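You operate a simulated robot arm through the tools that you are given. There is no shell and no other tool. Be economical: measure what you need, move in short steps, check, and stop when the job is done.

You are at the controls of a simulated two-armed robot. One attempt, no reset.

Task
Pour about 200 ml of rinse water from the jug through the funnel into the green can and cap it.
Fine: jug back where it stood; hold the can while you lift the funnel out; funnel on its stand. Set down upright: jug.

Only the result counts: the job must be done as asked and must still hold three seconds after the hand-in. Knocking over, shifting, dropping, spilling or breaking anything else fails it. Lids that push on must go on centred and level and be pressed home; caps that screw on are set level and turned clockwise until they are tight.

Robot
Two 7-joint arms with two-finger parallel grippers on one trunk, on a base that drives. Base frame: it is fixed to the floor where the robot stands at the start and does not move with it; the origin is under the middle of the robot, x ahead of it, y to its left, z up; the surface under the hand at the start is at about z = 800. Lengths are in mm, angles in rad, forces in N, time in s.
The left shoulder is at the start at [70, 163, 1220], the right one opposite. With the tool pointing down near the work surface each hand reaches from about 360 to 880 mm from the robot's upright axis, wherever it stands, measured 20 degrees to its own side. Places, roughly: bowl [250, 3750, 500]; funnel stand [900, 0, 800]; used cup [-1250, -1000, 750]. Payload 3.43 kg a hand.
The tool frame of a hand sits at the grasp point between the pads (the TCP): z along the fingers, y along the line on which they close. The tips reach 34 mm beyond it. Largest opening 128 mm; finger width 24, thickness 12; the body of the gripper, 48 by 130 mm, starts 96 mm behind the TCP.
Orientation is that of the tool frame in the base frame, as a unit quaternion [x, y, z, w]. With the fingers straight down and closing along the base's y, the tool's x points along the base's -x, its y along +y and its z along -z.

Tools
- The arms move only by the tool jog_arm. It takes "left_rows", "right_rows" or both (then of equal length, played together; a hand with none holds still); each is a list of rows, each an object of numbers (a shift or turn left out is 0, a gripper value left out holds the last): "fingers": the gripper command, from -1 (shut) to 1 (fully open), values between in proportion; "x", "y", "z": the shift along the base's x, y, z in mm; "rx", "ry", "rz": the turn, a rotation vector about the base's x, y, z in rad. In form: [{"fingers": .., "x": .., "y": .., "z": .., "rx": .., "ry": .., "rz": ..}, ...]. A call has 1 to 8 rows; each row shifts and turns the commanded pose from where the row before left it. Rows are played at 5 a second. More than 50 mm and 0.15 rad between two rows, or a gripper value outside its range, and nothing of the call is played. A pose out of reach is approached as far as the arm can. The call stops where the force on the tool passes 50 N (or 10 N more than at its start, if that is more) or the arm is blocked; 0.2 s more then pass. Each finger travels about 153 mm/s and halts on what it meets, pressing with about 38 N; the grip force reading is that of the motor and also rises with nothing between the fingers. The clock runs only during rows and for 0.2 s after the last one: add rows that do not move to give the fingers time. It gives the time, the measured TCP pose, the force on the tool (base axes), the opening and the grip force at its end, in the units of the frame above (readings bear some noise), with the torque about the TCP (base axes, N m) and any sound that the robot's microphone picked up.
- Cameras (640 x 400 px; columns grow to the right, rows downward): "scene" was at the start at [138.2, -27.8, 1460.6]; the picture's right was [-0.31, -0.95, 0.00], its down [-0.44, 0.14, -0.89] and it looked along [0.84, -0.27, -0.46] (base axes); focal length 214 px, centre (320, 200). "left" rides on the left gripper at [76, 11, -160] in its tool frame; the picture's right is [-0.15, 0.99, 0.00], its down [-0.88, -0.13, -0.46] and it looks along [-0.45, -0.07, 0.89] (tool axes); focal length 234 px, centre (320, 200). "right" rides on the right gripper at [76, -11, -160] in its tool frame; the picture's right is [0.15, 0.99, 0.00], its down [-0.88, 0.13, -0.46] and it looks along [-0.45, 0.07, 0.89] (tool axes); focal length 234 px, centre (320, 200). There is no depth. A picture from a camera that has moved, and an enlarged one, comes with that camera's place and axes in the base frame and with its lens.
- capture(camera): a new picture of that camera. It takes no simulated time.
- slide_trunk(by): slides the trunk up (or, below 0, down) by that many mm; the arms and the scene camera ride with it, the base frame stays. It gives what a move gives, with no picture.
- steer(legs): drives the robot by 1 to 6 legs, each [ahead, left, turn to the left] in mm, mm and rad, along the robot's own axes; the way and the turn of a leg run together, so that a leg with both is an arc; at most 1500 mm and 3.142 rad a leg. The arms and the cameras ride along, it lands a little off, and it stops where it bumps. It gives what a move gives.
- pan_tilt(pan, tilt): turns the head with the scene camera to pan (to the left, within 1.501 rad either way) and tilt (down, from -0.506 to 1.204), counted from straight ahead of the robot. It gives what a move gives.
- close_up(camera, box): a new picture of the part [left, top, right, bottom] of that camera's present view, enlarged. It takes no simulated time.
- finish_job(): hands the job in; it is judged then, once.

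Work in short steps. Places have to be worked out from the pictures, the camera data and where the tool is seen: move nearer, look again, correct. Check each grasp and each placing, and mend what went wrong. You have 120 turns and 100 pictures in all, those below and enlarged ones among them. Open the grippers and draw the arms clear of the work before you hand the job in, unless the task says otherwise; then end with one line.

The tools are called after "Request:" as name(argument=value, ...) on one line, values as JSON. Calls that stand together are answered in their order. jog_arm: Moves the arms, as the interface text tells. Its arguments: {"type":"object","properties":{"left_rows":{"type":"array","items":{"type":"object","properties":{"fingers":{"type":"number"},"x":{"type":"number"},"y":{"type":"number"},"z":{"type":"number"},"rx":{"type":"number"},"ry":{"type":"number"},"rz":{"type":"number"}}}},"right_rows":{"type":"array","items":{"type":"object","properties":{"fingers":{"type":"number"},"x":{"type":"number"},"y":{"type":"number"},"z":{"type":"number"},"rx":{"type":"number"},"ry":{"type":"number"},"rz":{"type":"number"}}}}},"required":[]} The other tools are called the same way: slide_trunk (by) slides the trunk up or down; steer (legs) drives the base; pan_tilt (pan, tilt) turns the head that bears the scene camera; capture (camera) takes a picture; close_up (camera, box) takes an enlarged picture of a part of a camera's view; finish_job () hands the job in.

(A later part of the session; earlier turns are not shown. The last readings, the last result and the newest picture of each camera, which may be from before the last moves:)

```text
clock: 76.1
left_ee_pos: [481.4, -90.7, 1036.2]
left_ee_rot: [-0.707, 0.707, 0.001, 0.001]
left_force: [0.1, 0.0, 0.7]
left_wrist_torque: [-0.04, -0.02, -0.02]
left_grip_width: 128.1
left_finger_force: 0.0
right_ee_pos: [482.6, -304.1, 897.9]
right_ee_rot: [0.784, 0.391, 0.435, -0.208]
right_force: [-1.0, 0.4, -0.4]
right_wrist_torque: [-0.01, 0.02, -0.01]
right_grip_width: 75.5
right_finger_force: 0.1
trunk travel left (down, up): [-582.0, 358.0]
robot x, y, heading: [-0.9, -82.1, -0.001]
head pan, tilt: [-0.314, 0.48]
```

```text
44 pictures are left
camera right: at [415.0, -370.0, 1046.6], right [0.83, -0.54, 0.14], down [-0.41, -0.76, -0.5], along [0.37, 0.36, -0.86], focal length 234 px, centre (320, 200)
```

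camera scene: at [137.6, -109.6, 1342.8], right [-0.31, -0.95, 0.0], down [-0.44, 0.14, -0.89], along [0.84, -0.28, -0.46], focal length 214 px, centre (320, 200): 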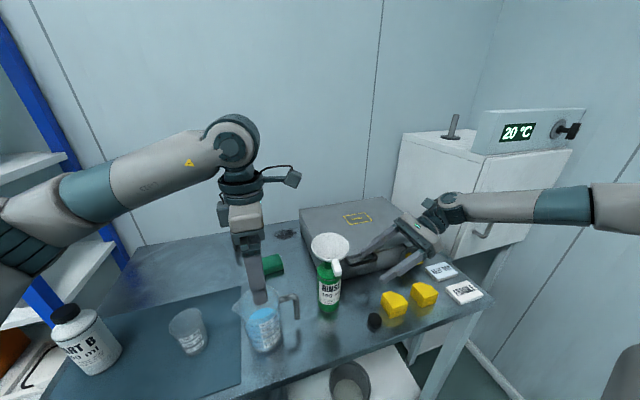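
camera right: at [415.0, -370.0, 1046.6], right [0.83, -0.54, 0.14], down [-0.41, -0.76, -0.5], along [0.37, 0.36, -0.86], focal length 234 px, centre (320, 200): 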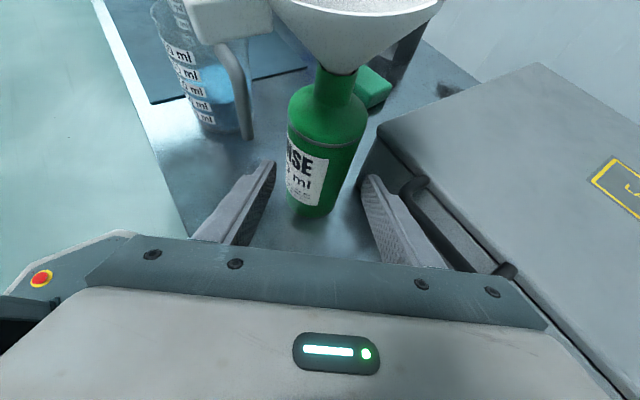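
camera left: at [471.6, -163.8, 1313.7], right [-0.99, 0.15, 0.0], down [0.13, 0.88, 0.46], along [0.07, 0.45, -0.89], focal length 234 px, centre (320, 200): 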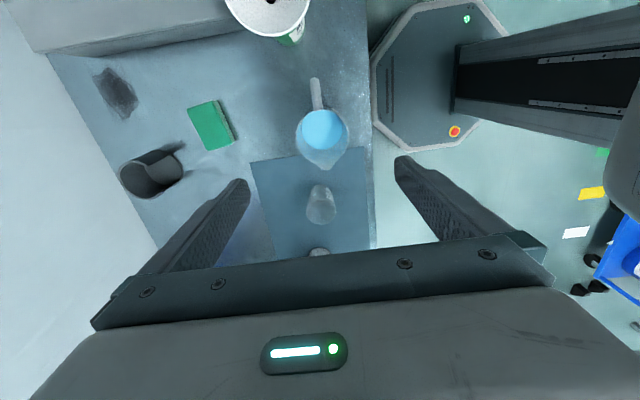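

The hand is clear of the handle and lined up. I'll advance onto the can.

Request:
jog_arm(right_rows=[{"x": 8, "y": 15, "z": -11}, {"x": 10, "y": 13, "z": -11}, {"x": 10, "y": 13, "z": -10}, {}])

Request:
capture(camera="right")

Request:
close_up(camera="scene", box=[290, 210, 450, 340])

```text
clock: 77.1
left_ee_pos: [481.3, -90.0, 1035.3]
left_ee_rot: [0.707, -0.707, 0.0, 0.0]
left_force: [-0.2, -0.2, -0.6]
left_wrist_torque: [0.02, 0.0, 0.04]
left_grip_width: 127.8
left_finger_force: 0.0
right_ee_pos: [510.7, -260.3, 867.3]
right_ee_rot: [0.784, 0.392, 0.435, -0.208]
right_force: [0.1, 0.3, -0.1]
right_wrist_torque: [-0.04, 0.01, -0.01]
right_grip_width: 75.6
right_finger_force: 0.1
trunk travel left (down, up): [-582.0, 358.0]
robot x, y, heading: [0.3, -79.5, 0.001]
head pan, tilt: [-0.314, 0.48]
```

```text
43 pictures are left
camera right: at [443.1, -327.3, 1015.6], right [0.83, -0.54, 0.14], down [-0.41, -0.76, -0.5], along [0.37, 0.36, -0.86], focal length 234 px, centre (320, 200)
```

right: 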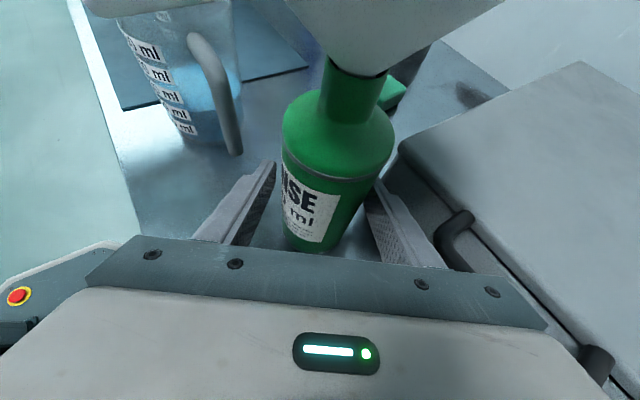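

```text
3.08 times, centred on (370, 275) of scene
camera zoom: at [137.5, -110.0, 1342.9], right [-0.31, -0.95, 0.0], down [-0.44, 0.14, -0.89], along [0.84, -0.28, -0.46], focal length 660 px, centre (166, -31)
```

zoom: 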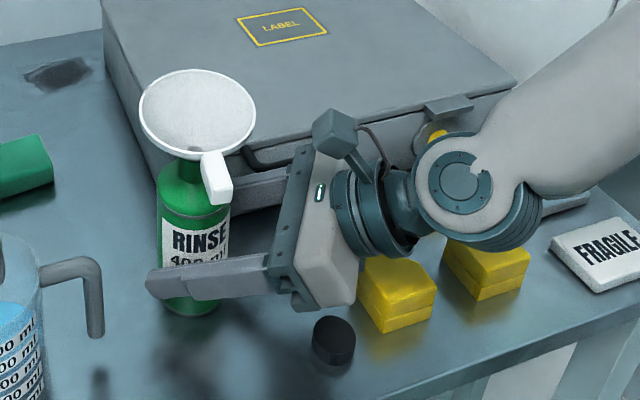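

The fingers are around the can, so I'll close gently.

Request:
jog_arm(right_rows=[{"fingers": 0.1}, {"fingers": 0.02}, {"fingers": -0.05}, {"fingers": -0.15}, {"fingers": -0.3}, {}])

Request:
capture(camera="right")

```text
clock: 78.5
left_ee_pos: [482.5, -89.2, 1036.4]
left_ee_rot: [0.707, -0.707, 0.0, 0.0]
left_force: [-0.1, -0.2, 0.2]
left_wrist_torque: [0.01, 0.01, 0.02]
left_grip_width: 128.2
left_finger_force: 0.1
right_ee_pos: [510.1, -260.8, 866.1]
right_ee_rot: [0.784, 0.392, 0.435, -0.208]
right_force: [-1.8, -0.3, 0.6]
right_wrist_torque: [0.06, 0.1, 0.03]
right_grip_width: 60.5
right_finger_force: 37.8
trunk travel left (down, up): [-582.0, 358.0]
robot x, y, heading: [-1.2, -82.0, -0.003]
head pan, tilt: [-0.314, 0.48]
```

```text
41 pictures are left
camera right: at [443.3, -327.1, 1015.6], right [0.83, -0.54, 0.14], down [-0.41, -0.76, -0.5], along [0.37, 0.36, -0.86], focal length 234 px, centre (320, 200)
```

right: 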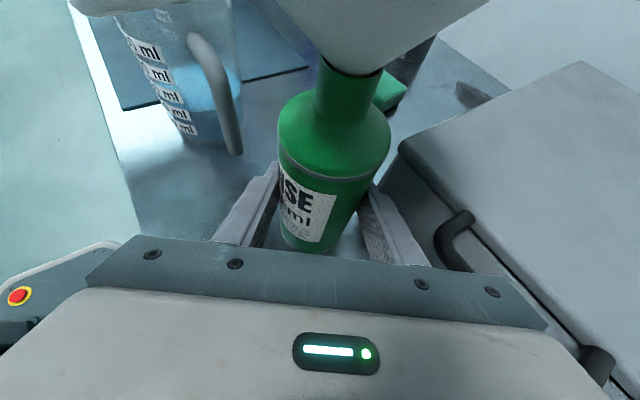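

The can is held (60.5 mm, 38 N). Now the left hand: I'll raise it, turn it back to close along y, and bring it over the funnel tab.

Request:
jog_arm(left_rows=[{"z": 30, "rz": -0.1428}, {"z": 30, "x": -5, "y": -5, "rz": -0.1428}, {"z": 30, "x": -5, "y": -10, "rz": -0.1428}, {"z": 30, "x": -5, "y": -15, "rz": -0.1428}, {"x": -5, "y": -15, "rz": -0.1428}, {"x": -5, "y": -15, "rz": -0.1428}, {"x": -5, "y": -15, "rz": -0.1428}, {"x": -5, "y": -15, "rz": -0.1428}])

Request:
jog_arm(left_rows=[{"x": -5, "y": -20, "rz": -0.1428, "fingers": 0}, {"y": -20, "rz": -0.1428}, {"y": -25, "rz": -0.1428}, {}])

Request:
capture(camera="left")

Request:
capture(camera="scene")

```text
clock: 80.3
left_ee_pos: [445.4, -179.9, 1157.8]
left_ee_rot: [-0.211, 0.977, 0.0, 0.0]
left_force: [-1.9, 0.1, 0.1]
left_wrist_torque: [0.0, 0.02, 0.0]
left_grip_width: 128.1
left_finger_force: 0.0
right_ee_pos: [510.1, -260.9, 867.2]
right_ee_rot: [0.784, 0.392, 0.434, -0.207]
right_force: [-1.0, -2.4, 4.0]
right_wrist_torque: [-0.01, 0.23, 0.08]
right_grip_width: 60.5
right_finger_force: 37.7
trunk travel left (down, up): [-582.0, 358.0]
robot x, y, heading: [-1.9, -78.3, -0.0]
head pan, tilt: [-0.314, 0.48]
```

```text
clock: 81.3
left_ee_pos: [440.7, -242.2, 1156.9]
left_ee_rot: [0.001, 1.0, 0.0, -0.001]
left_force: [0.3, -0.1, -0.5]
left_wrist_torque: [-0.01, 0.03, -0.03]
left_grip_width: 64.2
left_finger_force: 0.1
right_ee_pos: [510.5, -261.1, 867.8]
right_ee_rot: [0.784, 0.392, 0.434, -0.208]
right_force: [-0.5, 0.1, 2.4]
right_wrist_torque: [0.03, 0.12, -0.01]
right_grip_width: 60.6
right_finger_force: 37.5
trunk travel left (down, up): [-582.0, 358.0]
robot x, y, heading: [1.1, -79.3, 0.0]
head pan, tilt: [-0.314, 0.48]
```

```text
40 pictures are left
camera left: at [365.9, -230.9, 1315.9], right [0.15, 0.99, 0.0], down [0.88, -0.13, 0.45], along [0.45, -0.07, -0.89], focal length 234 px, centre (320, 200)
```

left: 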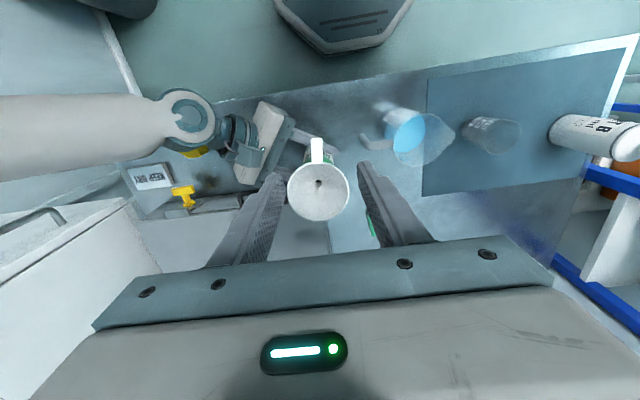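

```text
39 pictures are left
camera scene: at [137.7, -109.3, 1342.9], right [-0.31, -0.95, 0.0], down [-0.44, 0.14, -0.89], along [0.84, -0.28, -0.46], focal length 214 px, centre (320, 200)
```

scene: 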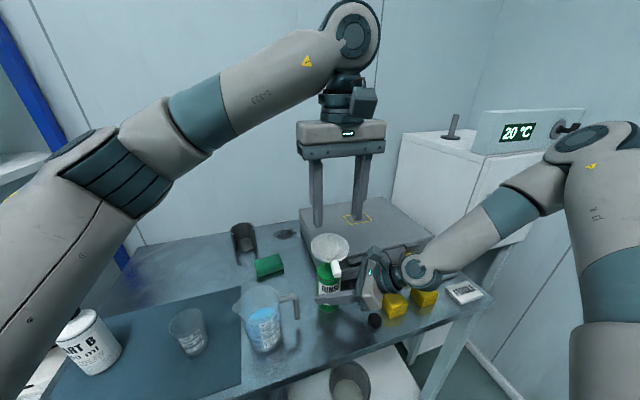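

The tab centre sits at about (445, -248, 1012). I'll align and descend partway, then check.

Request:
jog_arm(left_rows=[{"x": 0, "y": -6, "z": -30}, {"z": -30}, {"z": -30}, {}])

Request:
capture(camera="left")

Request:
close_up(camera="scene", box=[270, 150, 430, 310])

```text
clock: 82.3
left_ee_pos: [441.8, -248.6, 1065.7]
left_ee_rot: [0.0, 1.0, 0.0, 0.0]
left_force: [0.1, 0.1, 0.9]
left_wrist_torque: [-0.02, -0.03, -0.01]
left_grip_width: 64.4
left_finger_force: 0.1
right_ee_pos: [510.3, -260.4, 867.3]
right_ee_rot: [0.784, 0.392, 0.435, -0.207]
right_force: [-0.8, -1.5, 3.0]
right_wrist_torque: [0.1, 0.15, 0.01]
right_grip_width: 60.5
right_finger_force: 37.9
trunk travel left (down, up): [-582.0, 358.0]
robot x, y, heading: [2.7, -82.8, -0.007]
head pan, tilt: [-0.314, 0.48]
```

```text
38 pictures are left
camera left: at [366.8, -237.8, 1225.6], right [0.15, 0.99, 0.0], down [0.88, -0.13, 0.46], along [0.45, -0.07, -0.89], focal length 234 px, centre (320, 200)
```

left: 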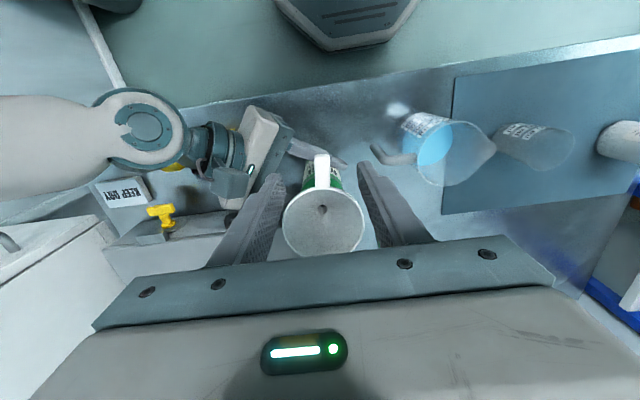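

```text
2.50 times, centred on (350, 230) of scene
camera zoom: at [137.6, -109.7, 1342.9], right [-0.31, -0.95, 0.0], down [-0.44, 0.14, -0.89], along [0.84, -0.28, -0.46], focal length 536 px, centre (245, 125)
```

zoom: 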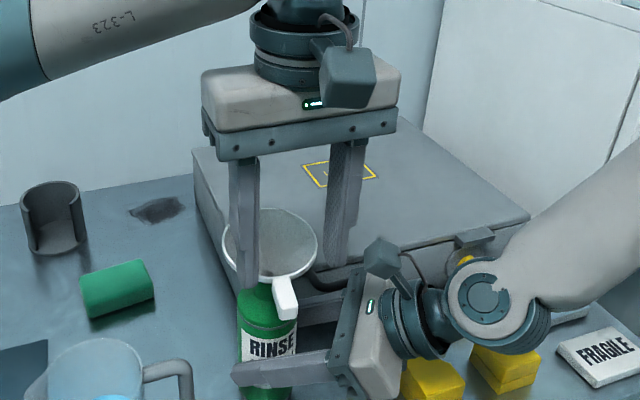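

The tab is centred under the fingers at (442, -249). I'll descend to z about 1008 and close softly.

Request:
jog_arm(left_rows=[{"z": -20}, {"z": -20}, {"z": -17}, {}])

Request:
capture(camera="left")

Request:
close_up(camera="scene", box=[290, 190, 400, 310])

```text
clock: 83.3
left_ee_pos: [442.6, -249.5, 1008.8]
left_ee_rot: [0.001, 1.0, 0.0, 0.0]
left_force: [0.1, -0.1, -0.3]
left_wrist_torque: [-0.01, -0.01, -0.03]
left_grip_width: 64.2
left_finger_force: 0.0
right_ee_pos: [510.6, -260.2, 867.7]
right_ee_rot: [0.785, 0.391, 0.434, -0.207]
right_force: [-1.4, -0.1, 3.4]
right_wrist_torque: [0.12, 0.2, 0.01]
right_grip_width: 60.3
right_finger_force: 37.9
trunk travel left (down, up): [-582.0, 358.0]
robot x, y, heading: [1.6, -84.4, -0.003]
head pan, tilt: [-0.314, 0.48]
```

```text
36 pictures are left
camera left: at [366.7, -238.3, 1167.8], right [0.15, 0.99, 0.0], down [0.88, -0.13, 0.46], along [0.45, -0.07, -0.89], focal length 234 px, centre (320, 200)
```

left: 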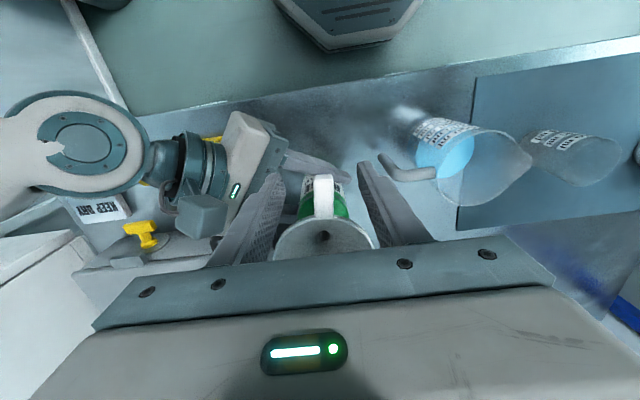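

```text
3.33 times, centred on (345, 250) of scene
camera zoom: at [137.7, -109.7, 1342.9], right [-0.31, -0.95, 0.0], down [-0.44, 0.14, -0.89], along [0.84, -0.28, -0.46], focal length 715 px, centre (237, 33)
```

zoom: 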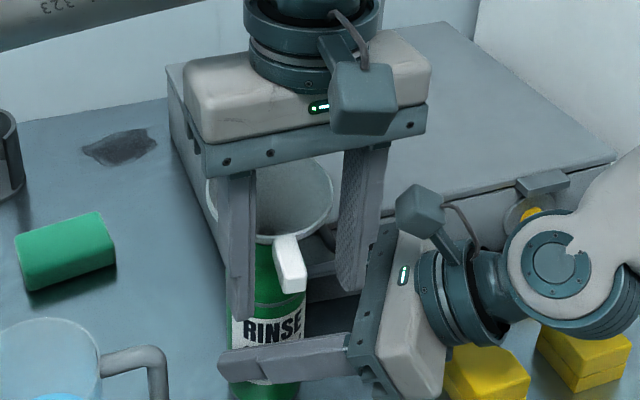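

The tab is between the fingers. I'll close gradually.

Request:
jog_arm(left_rows=[{"y": 2, "fingers": -0.3}, {"fingers": -0.5}, {"fingers": -0.65}, {"fingers": -0.8}, {"fingers": -1}, {}])

Request:
close_up(camera="scene", box=[290, 190, 400, 310])

```text
clock: 84.7
left_ee_pos: [441.5, -248.6, 1010.2]
left_ee_rot: [0.001, 1.0, -0.001, 0.0]
left_force: [-2.4, -11.3, 6.8]
left_wrist_torque: [-0.52, -0.32, -0.82]
left_grip_width: 15.7
left_finger_force: 37.5
right_ee_pos: [510.4, -260.1, 868.6]
right_ee_rot: [0.784, 0.392, 0.435, -0.208]
right_force: [2.9, 11.6, 0.0]
right_wrist_torque: [-0.99, 0.25, 0.01]
right_grip_width: 60.4
right_finger_force: 38.1
trunk travel left (down, up): [-582.0, 358.0]
robot x, y, heading: [2.3, -82.4, -0.004]
head pan, tilt: [-0.314, 0.48]
```

```text
3.33 times, centred on (345, 250) of scene
camera zoom: at [137.7, -109.6, 1342.9], right [-0.31, -0.95, 0.0], down [-0.44, 0.14, -0.89], along [0.84, -0.28, -0.46], focal length 715 px, centre (237, 33)
```

zoom: 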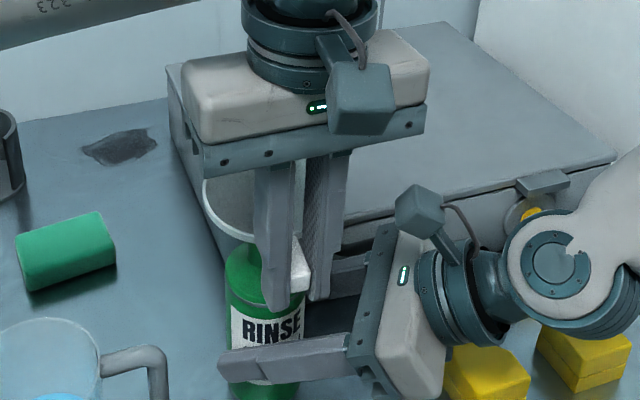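

The tab is gripped (15.7 mm), with a sideways strain of about 11 N. I'll ease the left hand toward -y to relieve it before lifting.

Request:
jog_arm(left_rows=[{"y": -2}, {}])

```text
clock: 85.3
left_ee_pos: [442.5, -249.0, 1008.6]
left_ee_rot: [0.0, 1.0, 0.0, -0.001]
left_force: [-4.1, -9.1, 5.4]
left_wrist_torque: [-0.37, -0.02, -0.69]
left_grip_width: 15.3
left_finger_force: 37.5
right_ee_pos: [510.0, -260.6, 867.3]
right_ee_rot: [0.784, 0.392, 0.434, -0.207]
right_force: [4.6, 11.5, -0.4]
right_wrist_torque: [-0.58, 0.51, 0.05]
right_grip_width: 60.2
right_finger_force: 38.0
trunk travel left (down, up): [-582.0, 358.0]
robot x, y, heading: [-2.2, -81.7, -0.007]
head pan, tilt: [-0.314, 0.48]
```

Request:
jog_arm(left_rows=[{"y": -4}, {}])

```text
clock: 85.9
left_ee_pos: [442.0, -253.4, 1009.3]
left_ee_rot: [0.001, 1.0, 0.001, -0.001]
left_force: [-3.3, -0.8, -1.8]
left_wrist_torque: [-0.18, 0.42, -0.18]
left_grip_width: 14.6
left_finger_force: 37.8
right_ee_pos: [510.2, -261.4, 868.4]
right_ee_rot: [0.784, 0.39, 0.436, -0.207]
right_force: [3.6, 1.9, 3.6]
right_wrist_torque: [0.01, 0.31, 0.0]
right_grip_width: 60.2
right_finger_force: 37.7
trunk travel left (down, up): [-582.0, 358.0]
robot x, y, heading: [1.1, -78.9, -0.004]
head pan, tilt: [-0.314, 0.48]
```

The strain is gone. I'll lift straight up, slowly at first.

Request:
jog_arm(left_rows=[{"x": -1, "z": 4}, {"z": 6}, {"z": 8}, {"z": 10}, {}])

Request:
close_up(camera="scene", box=[290, 180, 400, 310])

```text
clock: 87.1
left_ee_pos: [441.1, -254.4, 1037.4]
left_ee_rot: [0.0, 1.0, 0.0, 0.001]
left_force: [-0.5, 0.0, 0.6]
left_wrist_torque: [-0.02, 0.0, -0.01]
left_grip_width: 14.5
left_finger_force: 38.0
right_ee_pos: [509.7, -261.2, 868.3]
right_ee_rot: [0.784, 0.391, 0.435, -0.207]
right_force: [2.6, -1.4, 6.4]
right_wrist_torque: [0.12, -0.05, 0.02]
right_grip_width: 60.5
right_finger_force: 38.5
trunk travel left (down, up): [-582.0, 358.0]
robot x, y, heading: [-0.7, -84.3, -0.009]
head pan, tilt: [-0.314, 0.48]
```

```text
3.08 times, centred on (345, 245) of scene
camera zoom: at [137.8, -109.9, 1342.9], right [-0.31, -0.95, 0.0], down [-0.44, 0.14, -0.89], along [0.84, -0.28, -0.46], focal length 660 px, centre (243, 62)
```

zoom: 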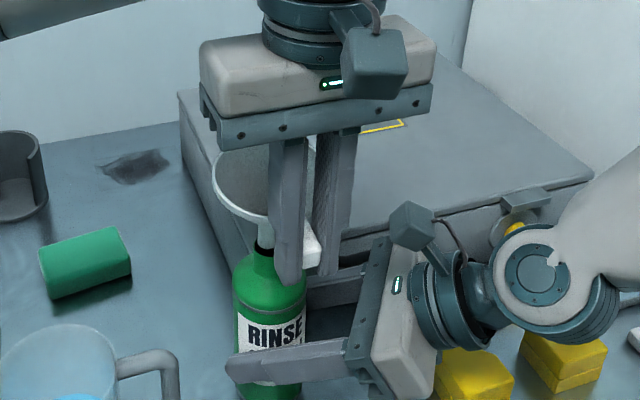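

The funnel comes out freely. I'll keep lifting until the stem clears the can.

Request:
jog_arm(left_rows=[{"z": 20}, {"z": 30}, {"z": 30}, {"z": 30}, {"z": 20}, {}])

Request:
capture(camera="scene")

Request:
capture(camera="right")

```text
clock: 88.5
left_ee_pos: [439.2, -255.1, 1166.9]
left_ee_rot: [0.0, 1.0, 0.0, -0.001]
left_force: [0.6, -0.3, -0.9]
left_wrist_torque: [-0.02, 0.01, -0.01]
left_grip_width: 14.7
left_finger_force: 37.8
right_ee_pos: [510.5, -260.7, 867.4]
right_ee_rot: [0.785, 0.391, 0.435, -0.207]
right_force: [0.7, -0.5, 6.1]
right_wrist_torque: [0.17, 0.03, -0.04]
right_grip_width: 60.4
right_finger_force: 38.2
trunk travel left (down, up): [-582.0, 358.0]
robot x, y, heading: [0.1, -82.5, -0.001]
head pan, tilt: [-0.314, 0.48]
```

```text
32 pictures are left
camera scene: at [137.7, -109.7, 1342.9], right [-0.31, -0.95, 0.0], down [-0.44, 0.14, -0.89], along [0.84, -0.28, -0.46], focal length 214 px, centre (320, 200)
```

scene: 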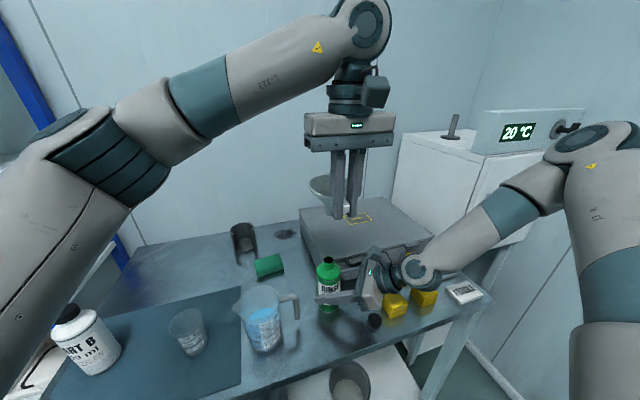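

```text
31 pictures are left
camera right: at [443.1, -327.2, 1015.7], right [0.83, -0.54, 0.14], down [-0.41, -0.76, -0.5], along [0.37, 0.36, -0.86], focal length 234 px, centre (320, 200)
```

right: 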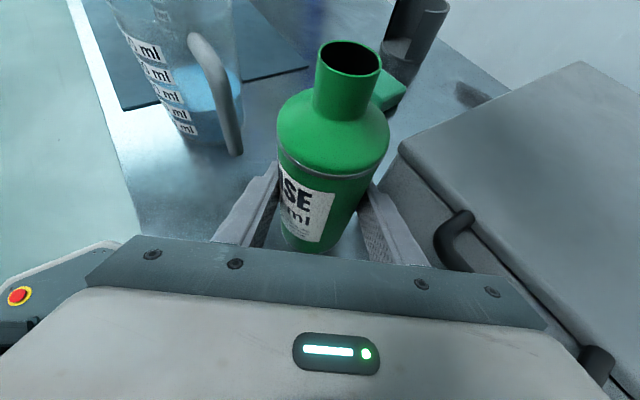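

The funnel is free and the can's neck is plain. The right hand keeps holding the can. The stand should be within the left hand's reach, so I'll measure it more closely.

Request:
close_up(camera="scene", box=[215, 205, 285, 265])

```text
6.67 times, centred on (250, 235) of scene
camera zoom: at [137.7, -109.7, 1342.9], right [-0.31, -0.95, 0.0], down [-0.44, 0.14, -0.89], along [0.84, -0.28, -0.46], focal length 1430 px, centre (787, -33)
```

zoom: 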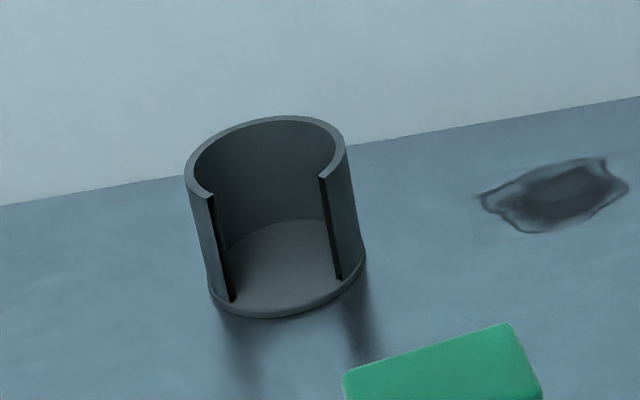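

The stand's axis comes out at about (850, -38), its top at about z 877. I'll look from the left wrist to see how the funnel sits in the grip.

Request:
capture(camera="left")

```text
29 pictures are left
camera left: at [364.2, -243.1, 1326.4], right [0.15, 0.99, 0.0], down [0.88, -0.13, 0.45], along [0.45, -0.07, -0.89], focal length 234 px, centre (320, 200)
```

left: 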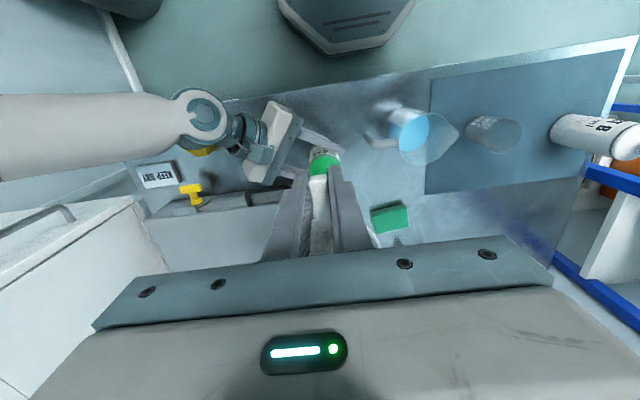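

The funnel hangs straight, with its axis about 58 mm ahead of the TCP. I'll carry it high toward the stand, aiming the TCP at about (792, -38).

Request:
jog_arm(left_rows=[{"x": 15, "y": 15, "z": -10}, {"x": 35, "y": 27, "z": -15}, {"x": 40, "y": 27, "z": -10}, {"x": 40, "y": 27}, {"x": 40, "y": 27}, {"x": 40, "y": 27}, {"x": 40, "y": 27}, {"x": 40, "y": 25}])

Request:
jog_arm(left_rows=[{"x": 30, "y": 10}, {"x": 20, "y": 5}, {}, {}])

Request:
capture(camera="scene")

Request:
capture(camera="left")

```text
clock: 90.3
left_ee_pos: [730.3, -54.2, 1131.2]
left_ee_rot: [0.0, 1.0, -0.001, 0.0]
left_force: [0.7, 0.1, -1.4]
left_wrist_torque: [0.0, -0.01, -0.03]
left_grip_width: 14.5
left_finger_force: 37.5
right_ee_pos: [510.2, -259.7, 867.6]
right_ee_rot: [0.783, 0.392, 0.435, -0.208]
right_force: [-1.7, 0.8, 3.2]
right_wrist_torque: [0.25, 0.16, 0.05]
right_grip_width: 60.2
right_finger_force: 37.8
trunk travel left (down, up): [-582.0, 358.0]
robot x, y, heading: [-0.5, -82.7, 0.001]
head pan, tilt: [-0.314, 0.48]
```

```text
clock: 91.3
left_ee_pos: [764.8, -37.5, 1130.0]
left_ee_rot: [0.001, 1.0, 0.0, 0.0]
left_force: [0.4, 0.0, -1.1]
left_wrist_torque: [0.02, 0.01, 0.03]
left_grip_width: 14.6
left_finger_force: 37.9
left hand out of reach, approached as far as the arm can: row 2
right_ee_pos: [511.3, -260.9, 867.6]
right_ee_rot: [0.783, 0.392, 0.436, -0.208]
right_force: [1.8, 0.1, 3.9]
right_wrist_torque: [0.14, -0.05, -0.02]
right_grip_width: 60.1
right_finger_force: 38.0
trunk travel left (down, up): [-582.0, 358.0]
robot x, y, heading: [-4.4, -81.9, -0.001]
head pan, tilt: [-0.314, 0.48]
```

```text
28 pictures are left
camera scene: at [138.0, -109.5, 1342.8], right [-0.31, -0.95, 0.0], down [-0.44, 0.14, -0.89], along [0.84, -0.28, -0.46], focal length 214 px, centre (320, 200)
```

scene: 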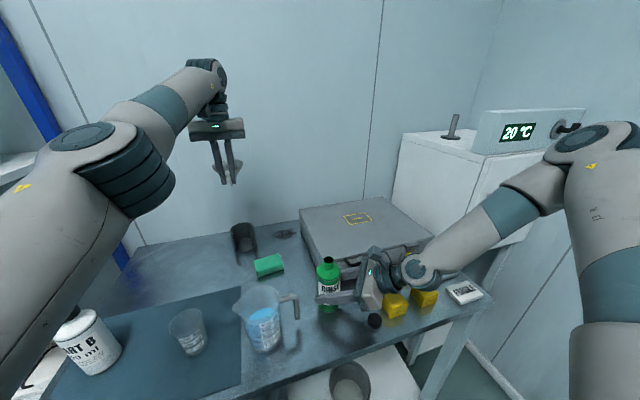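

```text
27 pictures are left
camera left: at [689.1, -26.3, 1288.6], right [0.15, 0.99, 0.0], down [0.88, -0.13, 0.46], along [0.45, -0.07, -0.89], focal length 234 px, centre (320, 200)
```

left: 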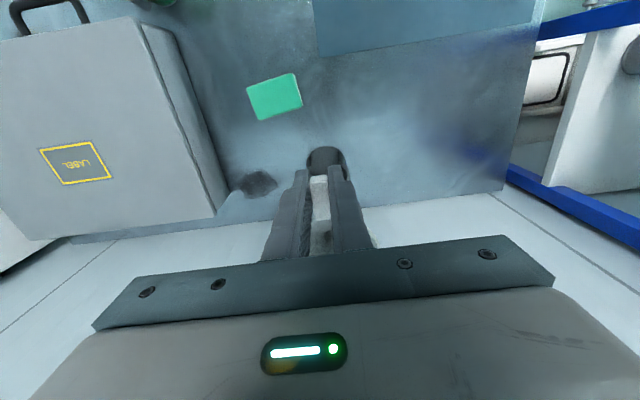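

The reach is limited by height. I'll lower to about z 1035, where the arm reaches further, and move onto x 792.

Request:
jog_arm(left_rows=[{"z": -30}, {"z": -35}, {"z": -30}, {}])

Request:
jog_arm(left_rows=[{"x": 4}, {}])

Request:
close_up(camera="scene", box=[190, 140, 300, 270])

```text
clock: 92.3
left_ee_pos: [763.3, -40.5, 1033.5]
left_ee_rot: [0.0, 1.0, 0.0, 0.0]
left_force: [0.1, 0.3, 0.1]
left_wrist_torque: [0.0, 0.03, -0.04]
left_grip_width: 14.5
left_finger_force: 38.1
right_ee_pos: [510.2, -261.1, 867.1]
right_ee_rot: [0.783, 0.392, 0.435, -0.208]
right_force: [0.3, 0.7, 3.8]
right_wrist_torque: [0.23, 0.08, 0.01]
right_grip_width: 60.2
right_finger_force: 37.7
trunk travel left (down, up): [-582.0, 358.0]
robot x, y, heading: [-0.1, -80.3, 0.0]
head pan, tilt: [-0.314, 0.48]
```

```text
clock: 92.9
left_ee_pos: [768.8, -41.0, 1035.0]
left_ee_rot: [0.0, 1.0, 0.0, 0.0]
left_force: [0.3, 0.6, -0.1]
left_wrist_torque: [0.02, -0.02, -0.01]
left_grip_width: 14.7
left_finger_force: 38.5
right_ee_pos: [510.7, -260.8, 867.7]
right_ee_rot: [0.784, 0.392, 0.435, -0.208]
right_force: [0.4, 1.3, 5.1]
right_wrist_torque: [0.23, 0.09, 0.0]
right_grip_width: 60.2
right_finger_force: 38.5
trunk travel left (down, up): [-582.0, 358.0]
robot x, y, heading: [1.6, -79.2, 0.005]
head pan, tilt: [-0.314, 0.48]
```

```text
3.08 times, centred on (245, 205) of scene
camera zoom: at [137.8, -109.4, 1342.9], right [-0.31, -0.95, 0.0], down [-0.44, 0.14, -0.89], along [0.84, -0.28, -0.46], focal length 660 px, centre (551, 185)
```

zoom: 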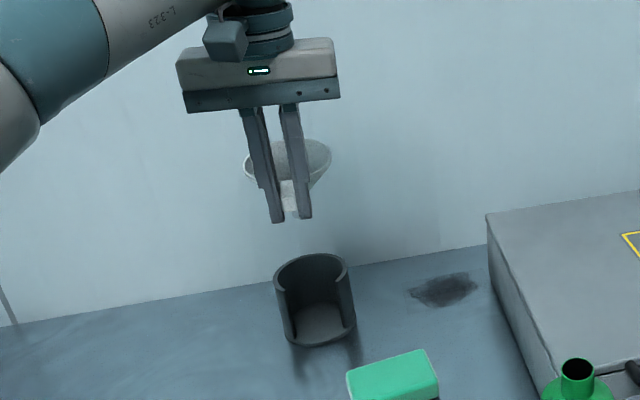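

The funnel axis is at about (827, -40) and the stand at about (847, -38), with the stem above the stand top. I'll move +20 in x and +2 in y, then check again.

Request:
jog_arm(left_rows=[{"x": 10, "y": 1}, {"x": 10, "y": 1}, {"z": -30}, {"z": -25}, {}])

Request:
close_up(camera="scene", box=[205, 160, 295, 265])

Request:
capture(camera="left")

```text
clock: 94.1
left_ee_pos: [790.0, -37.9, 980.0]
left_ee_rot: [0.0, 1.0, 0.0, -0.001]
left_force: [0.8, -0.3, -0.1]
left_wrist_torque: [0.01, 0.01, -0.02]
left_grip_width: 14.6
left_finger_force: 38.4
right_ee_pos: [511.5, -261.2, 867.0]
right_ee_rot: [0.783, 0.392, 0.435, -0.209]
right_force: [-0.6, 0.0, 4.3]
right_wrist_torque: [0.16, 0.06, -0.01]
right_grip_width: 60.3
right_finger_force: 37.5
trunk travel left (down, up): [-582.0, 358.0]
robot x, y, heading: [-0.8, -80.9, -0.006]
head pan, tilt: [-0.314, 0.48]
```

```text
3.81 times, centred on (250, 212) of scene
camera zoom: at [137.8, -109.4, 1342.8], right [-0.31, -0.95, 0.0], down [-0.44, 0.14, -0.89], along [0.84, -0.28, -0.46], focal length 817 px, centre (587, 152)
```

zoom: 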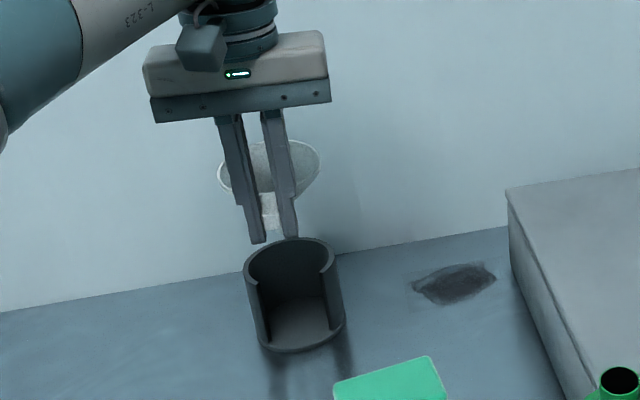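

```text
24 pictures are left
camera left: at [714.0, -25.8, 1139.4], right [0.15, 0.99, 0.0], down [0.88, -0.13, 0.46], along [0.45, -0.07, -0.89], focal length 234 px, centre (320, 200)
```

left: 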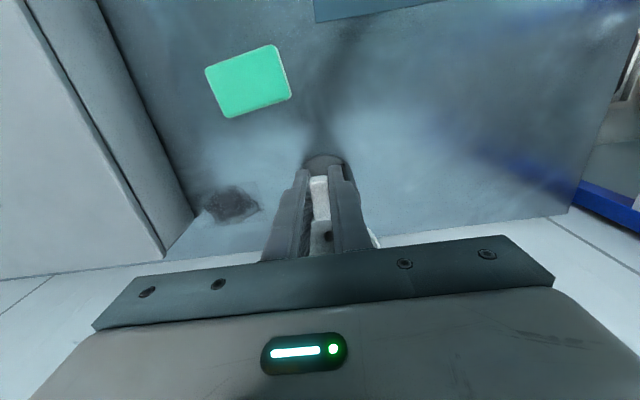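

I put the stand centre nearer x 853. I'll shift +6 mm and descend slowly into it, watching the force; the slot leaves room for the fingers.

Request:
jog_arm(left_rows=[{"x": 6}, {"z": -20}, {"z": -20}, {"z": -15}, {"z": -10}, {}])

Request:
close_up(camera="scene", box=[215, 180, 285, 265])

```text
clock: 95.5
left_ee_pos: [796.5, -36.4, 914.4]
left_ee_rot: [0.0, 1.0, 0.0, 0.0]
left_force: [0.5, -0.3, -0.8]
left_wrist_torque: [-0.03, 0.02, 0.04]
left_grip_width: 14.7
left_finger_force: 37.9
right_ee_pos: [511.2, -260.5, 868.1]
right_ee_rot: [0.784, 0.392, 0.435, -0.208]
right_force: [-0.6, -1.0, 4.0]
right_wrist_torque: [0.13, 0.1, -0.02]
right_grip_width: 60.4
right_finger_force: 38.3
trunk travel left (down, up): [-582.0, 358.0]
robot x, y, heading: [0.7, -81.7, -0.002]
head pan, tilt: [-0.314, 0.48]
```

```text
4.71 times, centred on (250, 222) of scene
camera zoom: at [137.8, -109.7, 1342.8], right [-0.31, -0.95, 0.0], down [-0.44, 0.14, -0.89], along [0.84, -0.28, -0.46], focal length 1009 px, centre (649, 94)
```

zoom: 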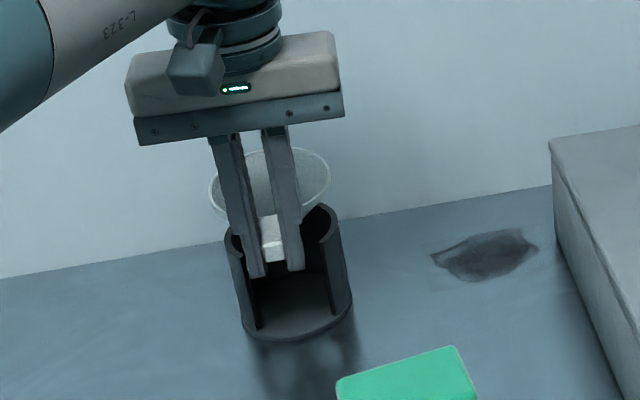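

It looks aligned, with the fingers in front of the slot. I'll lower in small steps until I feel contact.

Request:
jog_arm(left_rows=[{"z": -6}, {"z": -5}, {"z": -4}, {}])

Request:
jog_arm(left_rows=[{"z": -3}, {"z": -3}, {}])

```text
clock: 96.5
left_ee_pos: [795.5, -35.8, 900.4]
left_ee_rot: [0.0, 1.0, 0.0, 0.0]
left_force: [0.1, -0.3, -0.7]
left_wrist_torque: [-0.01, 0.02, 0.0]
left_grip_width: 14.8
left_finger_force: 38.0
right_ee_pos: [510.0, -261.5, 868.1]
right_ee_rot: [0.784, 0.392, 0.435, -0.208]
right_force: [-0.5, -0.8, 3.6]
right_wrist_torque: [0.14, 0.08, 0.01]
right_grip_width: 60.2
right_finger_force: 38.1
trunk travel left (down, up): [-582.0, 358.0]
robot x, y, heading: [2.6, -80.3, -0.002]
head pan, tilt: [-0.314, 0.48]
```

```text
clock: 97.3
left_ee_pos: [796.2, -36.6, 894.5]
left_ee_rot: [0.0, 1.0, 0.0, 0.0]
left_force: [-1.5, -0.7, 0.6]
left_wrist_torque: [0.02, -0.07, -0.01]
left_grip_width: 14.4
left_finger_force: 38.1
right_ee_pos: [510.4, -260.2, 866.7]
right_ee_rot: [0.784, 0.392, 0.435, -0.208]
right_force: [0.5, 0.9, 1.4]
right_wrist_torque: [0.18, 0.01, -0.02]
right_grip_width: 60.4
right_finger_force: 37.6
trunk travel left (down, up): [-582.0, 358.0]
robot x, y, heading: [5.4, -84.4, -0.002]
head pan, tilt: [-0.314, 0.48]
```

Request:
jog_arm(left_rows=[{"z": -2}, {"z": -2}, {}])

Request:
close_up(camera="scene", box=[215, 180, 285, 265])

```text
clock: 98.1
left_ee_pos: [794.7, -37.2, 890.4]
left_ee_rot: [0.001, 1.0, 0.0, 0.0]
left_force: [-5.7, -3.0, 6.1]
left_wrist_torque: [0.12, -0.51, -0.09]
left_grip_width: 14.8
left_finger_force: 37.7
right_ee_pos: [508.7, -262.0, 868.0]
right_ee_rot: [0.784, 0.391, 0.435, -0.207]
right_force: [0.8, 0.3, 0.3]
right_wrist_torque: [-0.05, -0.03, -0.01]
right_grip_width: 60.3
right_finger_force: 37.9
trunk travel left (down, up): [-582.0, 358.0]
robot x, y, heading: [3.8, -85.5, -0.003]
head pan, tilt: [-0.314, 0.48]
```

```text
4.71 times, centred on (250, 222) of scene
camera zoom: at [136.4, -110.3, 1343.0], right [-0.31, -0.95, 0.0], down [-0.44, 0.14, -0.89], along [0.84, -0.28, -0.46], focal length 1009 px, centre (649, 94)
```

zoom: 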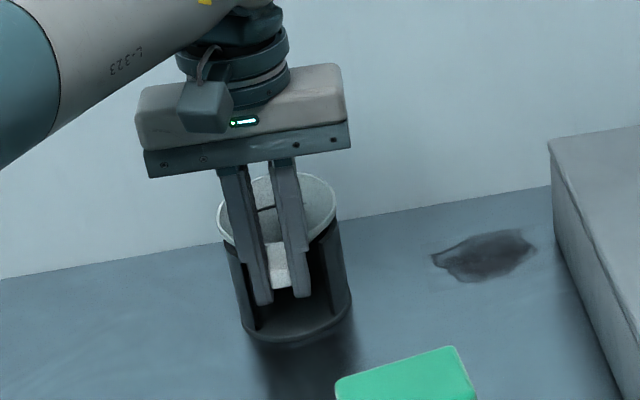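

The cone touches the stand's far side, with -5.7 N in x. I'll ease back 3 mm in x and 1 mm in y, then lower a bit more.

Request:
jog_arm(left_rows=[{"x": -3, "y": -1}, {}])

Request:
jog_arm(left_rows=[{"z": -2}, {}])

```text
clock: 98.7
left_ee_pos: [793.3, -37.1, 888.7]
left_ee_rot: [-0.001, 1.0, 0.0, -0.002]
left_force: [-0.9, -1.6, 0.3]
left_wrist_torque: [0.0, 0.0, -0.01]
left_grip_width: 14.5
left_finger_force: 37.8
right_ee_pos: [510.3, -261.5, 866.8]
right_ee_rot: [0.784, 0.392, 0.434, -0.208]
right_force: [-0.6, 0.1, 0.2]
right_wrist_torque: [0.05, 0.1, 0.03]
right_grip_width: 60.6
right_finger_force: 38.0
trunk travel left (down, up): [-582.0, 358.0]
robot x, y, heading: [0.8, -84.7, -0.001]
head pan, tilt: [-0.314, 0.48]
```

```text
clock: 99.3
left_ee_pos: [793.5, -36.6, 887.9]
left_ee_rot: [0.001, 1.0, 0.0, 0.0]
left_force: [-2.8, -1.2, 2.9]
left_wrist_torque: [0.07, -0.26, -0.03]
left_grip_width: 14.7
left_finger_force: 38.1
right_ee_pos: [510.9, -260.9, 867.4]
right_ee_rot: [0.784, 0.392, 0.435, -0.208]
right_force: [-0.3, 0.5, -0.5]
right_wrist_torque: [0.04, 0.0, 0.0]
right_grip_width: 60.1
right_finger_force: 38.5
trunk travel left (down, up): [-582.0, 358.0]
robot x, y, heading: [0.6, -81.0, -0.001]
head pan, tilt: [-0.314, 0.48]
```

Request:
jog_arm(left_rows=[{"x": -2, "y": -1}, {"z": -2}, {}])

Request:
jog_arm(left_rows=[{"x": -2, "z": -2}, {}])

```text
clock: 100.1
left_ee_pos: [791.9, -38.3, 885.1]
left_ee_rot: [0.001, 1.0, -0.001, -0.001]
left_force: [-0.7, 0.5, -0.6]
left_wrist_torque: [0.01, 0.0, 0.0]
left_grip_width: 14.6
left_finger_force: 38.0
right_ee_pos: [511.6, -261.2, 868.9]
right_ee_rot: [0.784, 0.392, 0.435, -0.208]
right_force: [-1.2, 0.0, 1.4]
right_wrist_torque: [0.09, 0.09, -0.01]
right_grip_width: 60.2
right_finger_force: 38.1
trunk travel left (down, up): [-582.0, 358.0]
robot x, y, heading: [-0.8, -81.1, -0.003]
head pan, tilt: [-0.314, 0.48]
```

```text
clock: 100.7
left_ee_pos: [789.6, -38.4, 883.9]
left_ee_rot: [0.001, 1.0, 0.0, -0.001]
left_force: [-0.7, 0.4, -1.0]
left_wrist_torque: [0.01, -0.04, -0.02]
left_grip_width: 14.8
left_finger_force: 38.0
right_ee_pos: [510.0, -259.8, 866.7]
right_ee_rot: [0.784, 0.391, 0.435, -0.207]
right_force: [-1.0, 0.1, 2.6]
right_wrist_torque: [0.14, 0.04, 0.03]
right_grip_width: 60.3
right_finger_force: 37.7
trunk travel left (down, up): [-582.0, 358.0]
robot x, y, heading: [4.3, -81.2, -0.003]
head pan, tilt: [-0.314, 0.48]
```

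The force is low again. I'll keep lowering to find a symmetric contact.

Request:
jog_arm(left_rows=[{"z": -2}, {"z": -2}, {}])

Request:
close_up(camera="scene", box=[215, 180, 285, 265])

```text
clock: 101.5
left_ee_pos: [788.9, -36.8, 882.1]
left_ee_rot: [0.0, 1.0, 0.0, 0.001]
left_force: [6.5, 0.1, 18.4]
left_wrist_torque: [-0.03, -0.71, -0.01]
left_grip_width: 14.6
left_finger_force: 38.5
right_ee_pos: [509.1, -261.2, 867.6]
right_ee_rot: [0.784, 0.392, 0.435, -0.208]
right_force: [0.3, 0.4, -0.7]
right_wrist_torque: [0.0, 0.01, -0.01]
right_grip_width: 60.4
right_finger_force: 37.7
trunk travel left (down, up): [-582.0, 358.0]
robot x, y, heading: [-2.5, -79.8, -0.0]
head pan, tilt: [-0.314, 0.48]
```

```text
4.71 times, centred on (250, 222) of scene
camera zoom: at [136.6, -109.9, 1343.2], right [-0.31, -0.95, 0.0], down [-0.44, 0.14, -0.89], along [0.84, -0.28, -0.46], focal length 1009 px, centre (649, 94)
```

zoom: 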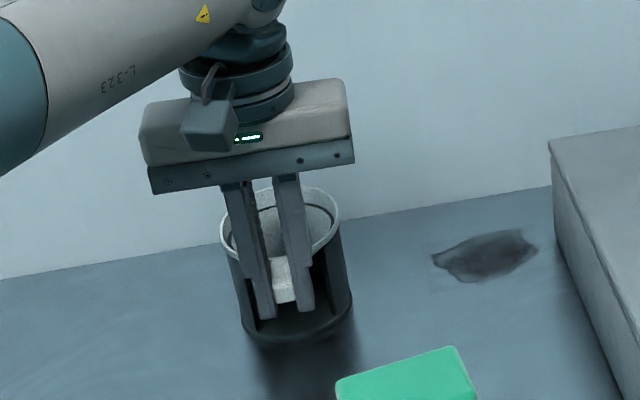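

The funnel is seated, with 18 N downward contact. I'll relieve it by 1 mm, open only to about 28 mm because of the slot, and lift straight up.

Request:
jog_arm(left_rows=[{"z": 1}, {"fingers": -0.7}, {"fingers": -0.56}, {}])

Request:
close_up(camera="scene", box=[215, 180, 285, 265])

```text
clock: 102.5
left_ee_pos: [789.1, -38.7, 880.6]
left_ee_rot: [0.0, 1.0, 0.0, 0.0]
left_force: [-0.7, -0.6, -0.1]
left_wrist_torque: [0.0, 0.02, -0.01]
left_grip_width: 28.2
left_finger_force: 0.1
right_ee_pos: [511.1, -261.1, 867.4]
right_ee_rot: [0.784, 0.392, 0.434, -0.208]
right_force: [0.4, 0.5, 2.1]
right_wrist_torque: [0.11, 0.03, 0.0]
right_grip_width: 60.3
right_finger_force: 38.2
trunk travel left (down, up): [-582.0, 358.0]
robot x, y, heading: [3.8, -84.7, 0.0]
head pan, tilt: [-0.314, 0.48]
```

```text
4.71 times, centred on (250, 222) of scene
camera zoom: at [138.0, -109.6, 1342.8], right [-0.31, -0.95, 0.0], down [-0.44, 0.14, -0.89], along [0.84, -0.28, -0.46], focal length 1009 px, centre (649, 94)
```

zoom: 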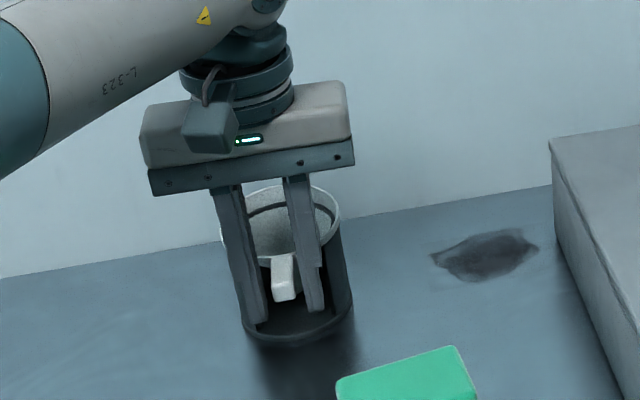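

The funnel rests on the stand by itself. I'll lift the left hand straight up.

Request:
jog_arm(left_rows=[{"z": 10}, {"z": 20}, {"z": 35}, {"z": 40}, {"z": 40}, {}])

Request:
close_up(camera="scene", box=[200, 180, 440, 350])

```text
clock: 103.9
left_ee_pos: [790.0, -37.5, 1027.0]
left_ee_rot: [0.0, 1.0, 0.0, -0.001]
left_force: [0.7, -0.3, -0.1]
left_wrist_torque: [-0.06, 0.0, 0.02]
left_grip_width: 28.2
left_finger_force: 0.1
right_ee_pos: [510.9, -259.6, 868.4]
right_ee_rot: [0.784, 0.391, 0.436, -0.207]
right_force: [-1.0, -2.4, 3.3]
right_wrist_torque: [0.02, 0.14, 0.06]
right_grip_width: 60.3
right_finger_force: 38.3
trunk travel left (down, up): [-582.0, 358.0]
robot x, y, heading: [-0.6, -81.9, 0.0]
head pan, tilt: [-0.314, 0.48]
```

```text
2.35 times, centred on (320, 265) of scene
camera zoom: at [137.9, -109.3, 1342.9], right [-0.31, -0.95, 0.0], down [-0.44, 0.14, -0.89], along [0.84, -0.28, -0.46], focal length 505 px, centre (320, 47)
```

zoom: 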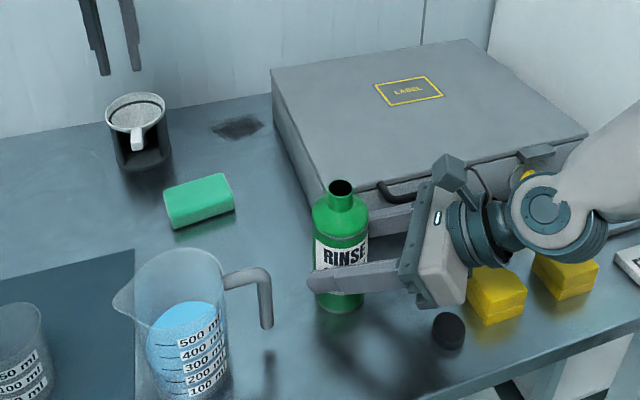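

The funnel is on its stand. Next is the cap, so I'll look closely at it and at the can's neck to see whether it screws or pushes on.

Request:
close_up(camera="scene", box=[350, 290, 400, 335])

Request:
close_up(camera="right", box=[270, 30, 410, 130])

```text
8.89 times, centred on (375, 312) of scene
camera zoom: at [137.9, -109.3, 1342.9], right [-0.31, -0.95, 0.0], down [-0.44, 0.14, -0.89], along [0.84, -0.28, -0.46], focal length 1906 px, centre (-169, -800)
```

zoom: 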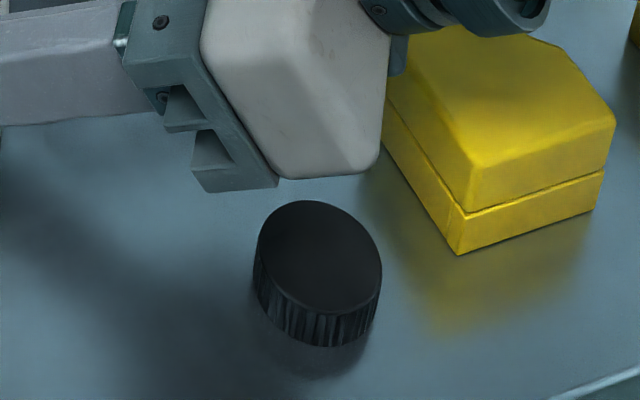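

```text
4.00 times, centred on (340, 80) of right
camera zoom: at [443.2, -326.9, 1015.7], right [0.83, -0.54, 0.14], down [-0.41, -0.76, -0.5], along [0.37, 0.36, -0.86], focal length 937 px, centre (240, 680)
```

zoom: 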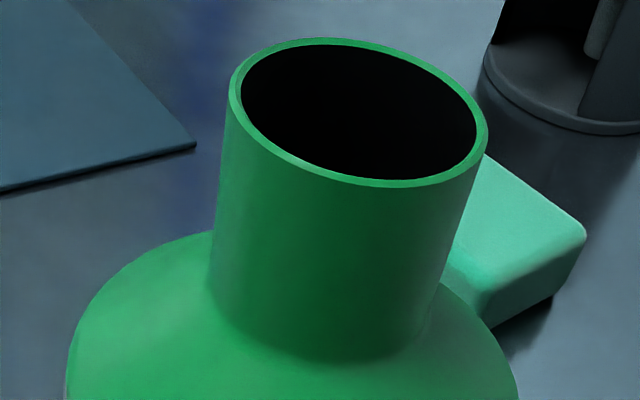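

The cap is knurled, so I'll treat it as a screw cap: the right hand will fetch and turn it while the left holds the can from the robot's side. First the right hand opens and backs out the way it came.

Request:
jog_arm(right_rows=[{"fingers": 0.0}, {"fingers": 0.18}, {}, {"x": -10, "y": -13, "z": 10}, {"x": -12, "y": -16, "z": 13}, {"x": -16, "y": -20, "z": 20}, {"x": -12, "y": -16, "z": 30}, {}])

Request:
capture(camera="scene")

```text
clock: 105.7
left_ee_pos: [791.1, -37.6, 1023.6]
left_ee_rot: [0.001, 1.0, 0.0, 0.0]
left_force: [-0.7, 0.0, 0.5]
left_wrist_torque: [0.03, 0.03, 0.01]
left_grip_width: 28.1
left_finger_force: 0.0
right_ee_pos: [458.4, -324.1, 940.2]
right_ee_rot: [0.784, 0.391, 0.434, -0.208]
right_force: [-0.8, 0.1, 0.1]
right_wrist_torque: [0.06, 0.01, 0.02]
right_grip_width: 75.5
right_finger_force: 0.1
trunk travel left (down, up): [-582.0, 358.0]
robot x, y, heading: [0.4, -84.9, -0.001]
head pan, tilt: [-0.314, 0.48]
```

```text
16 pictures are left
camera scene: at [139.5, -109.6, 1342.6], right [-0.31, -0.95, 0.0], down [-0.44, 0.14, -0.89], along [0.84, -0.28, -0.46], focal length 214 px, centre (320, 200)
```

scene: 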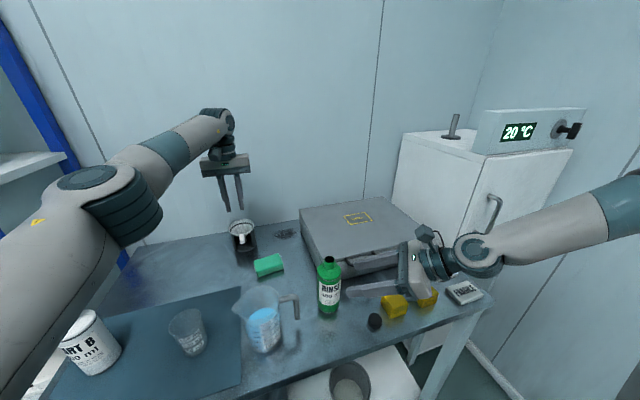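

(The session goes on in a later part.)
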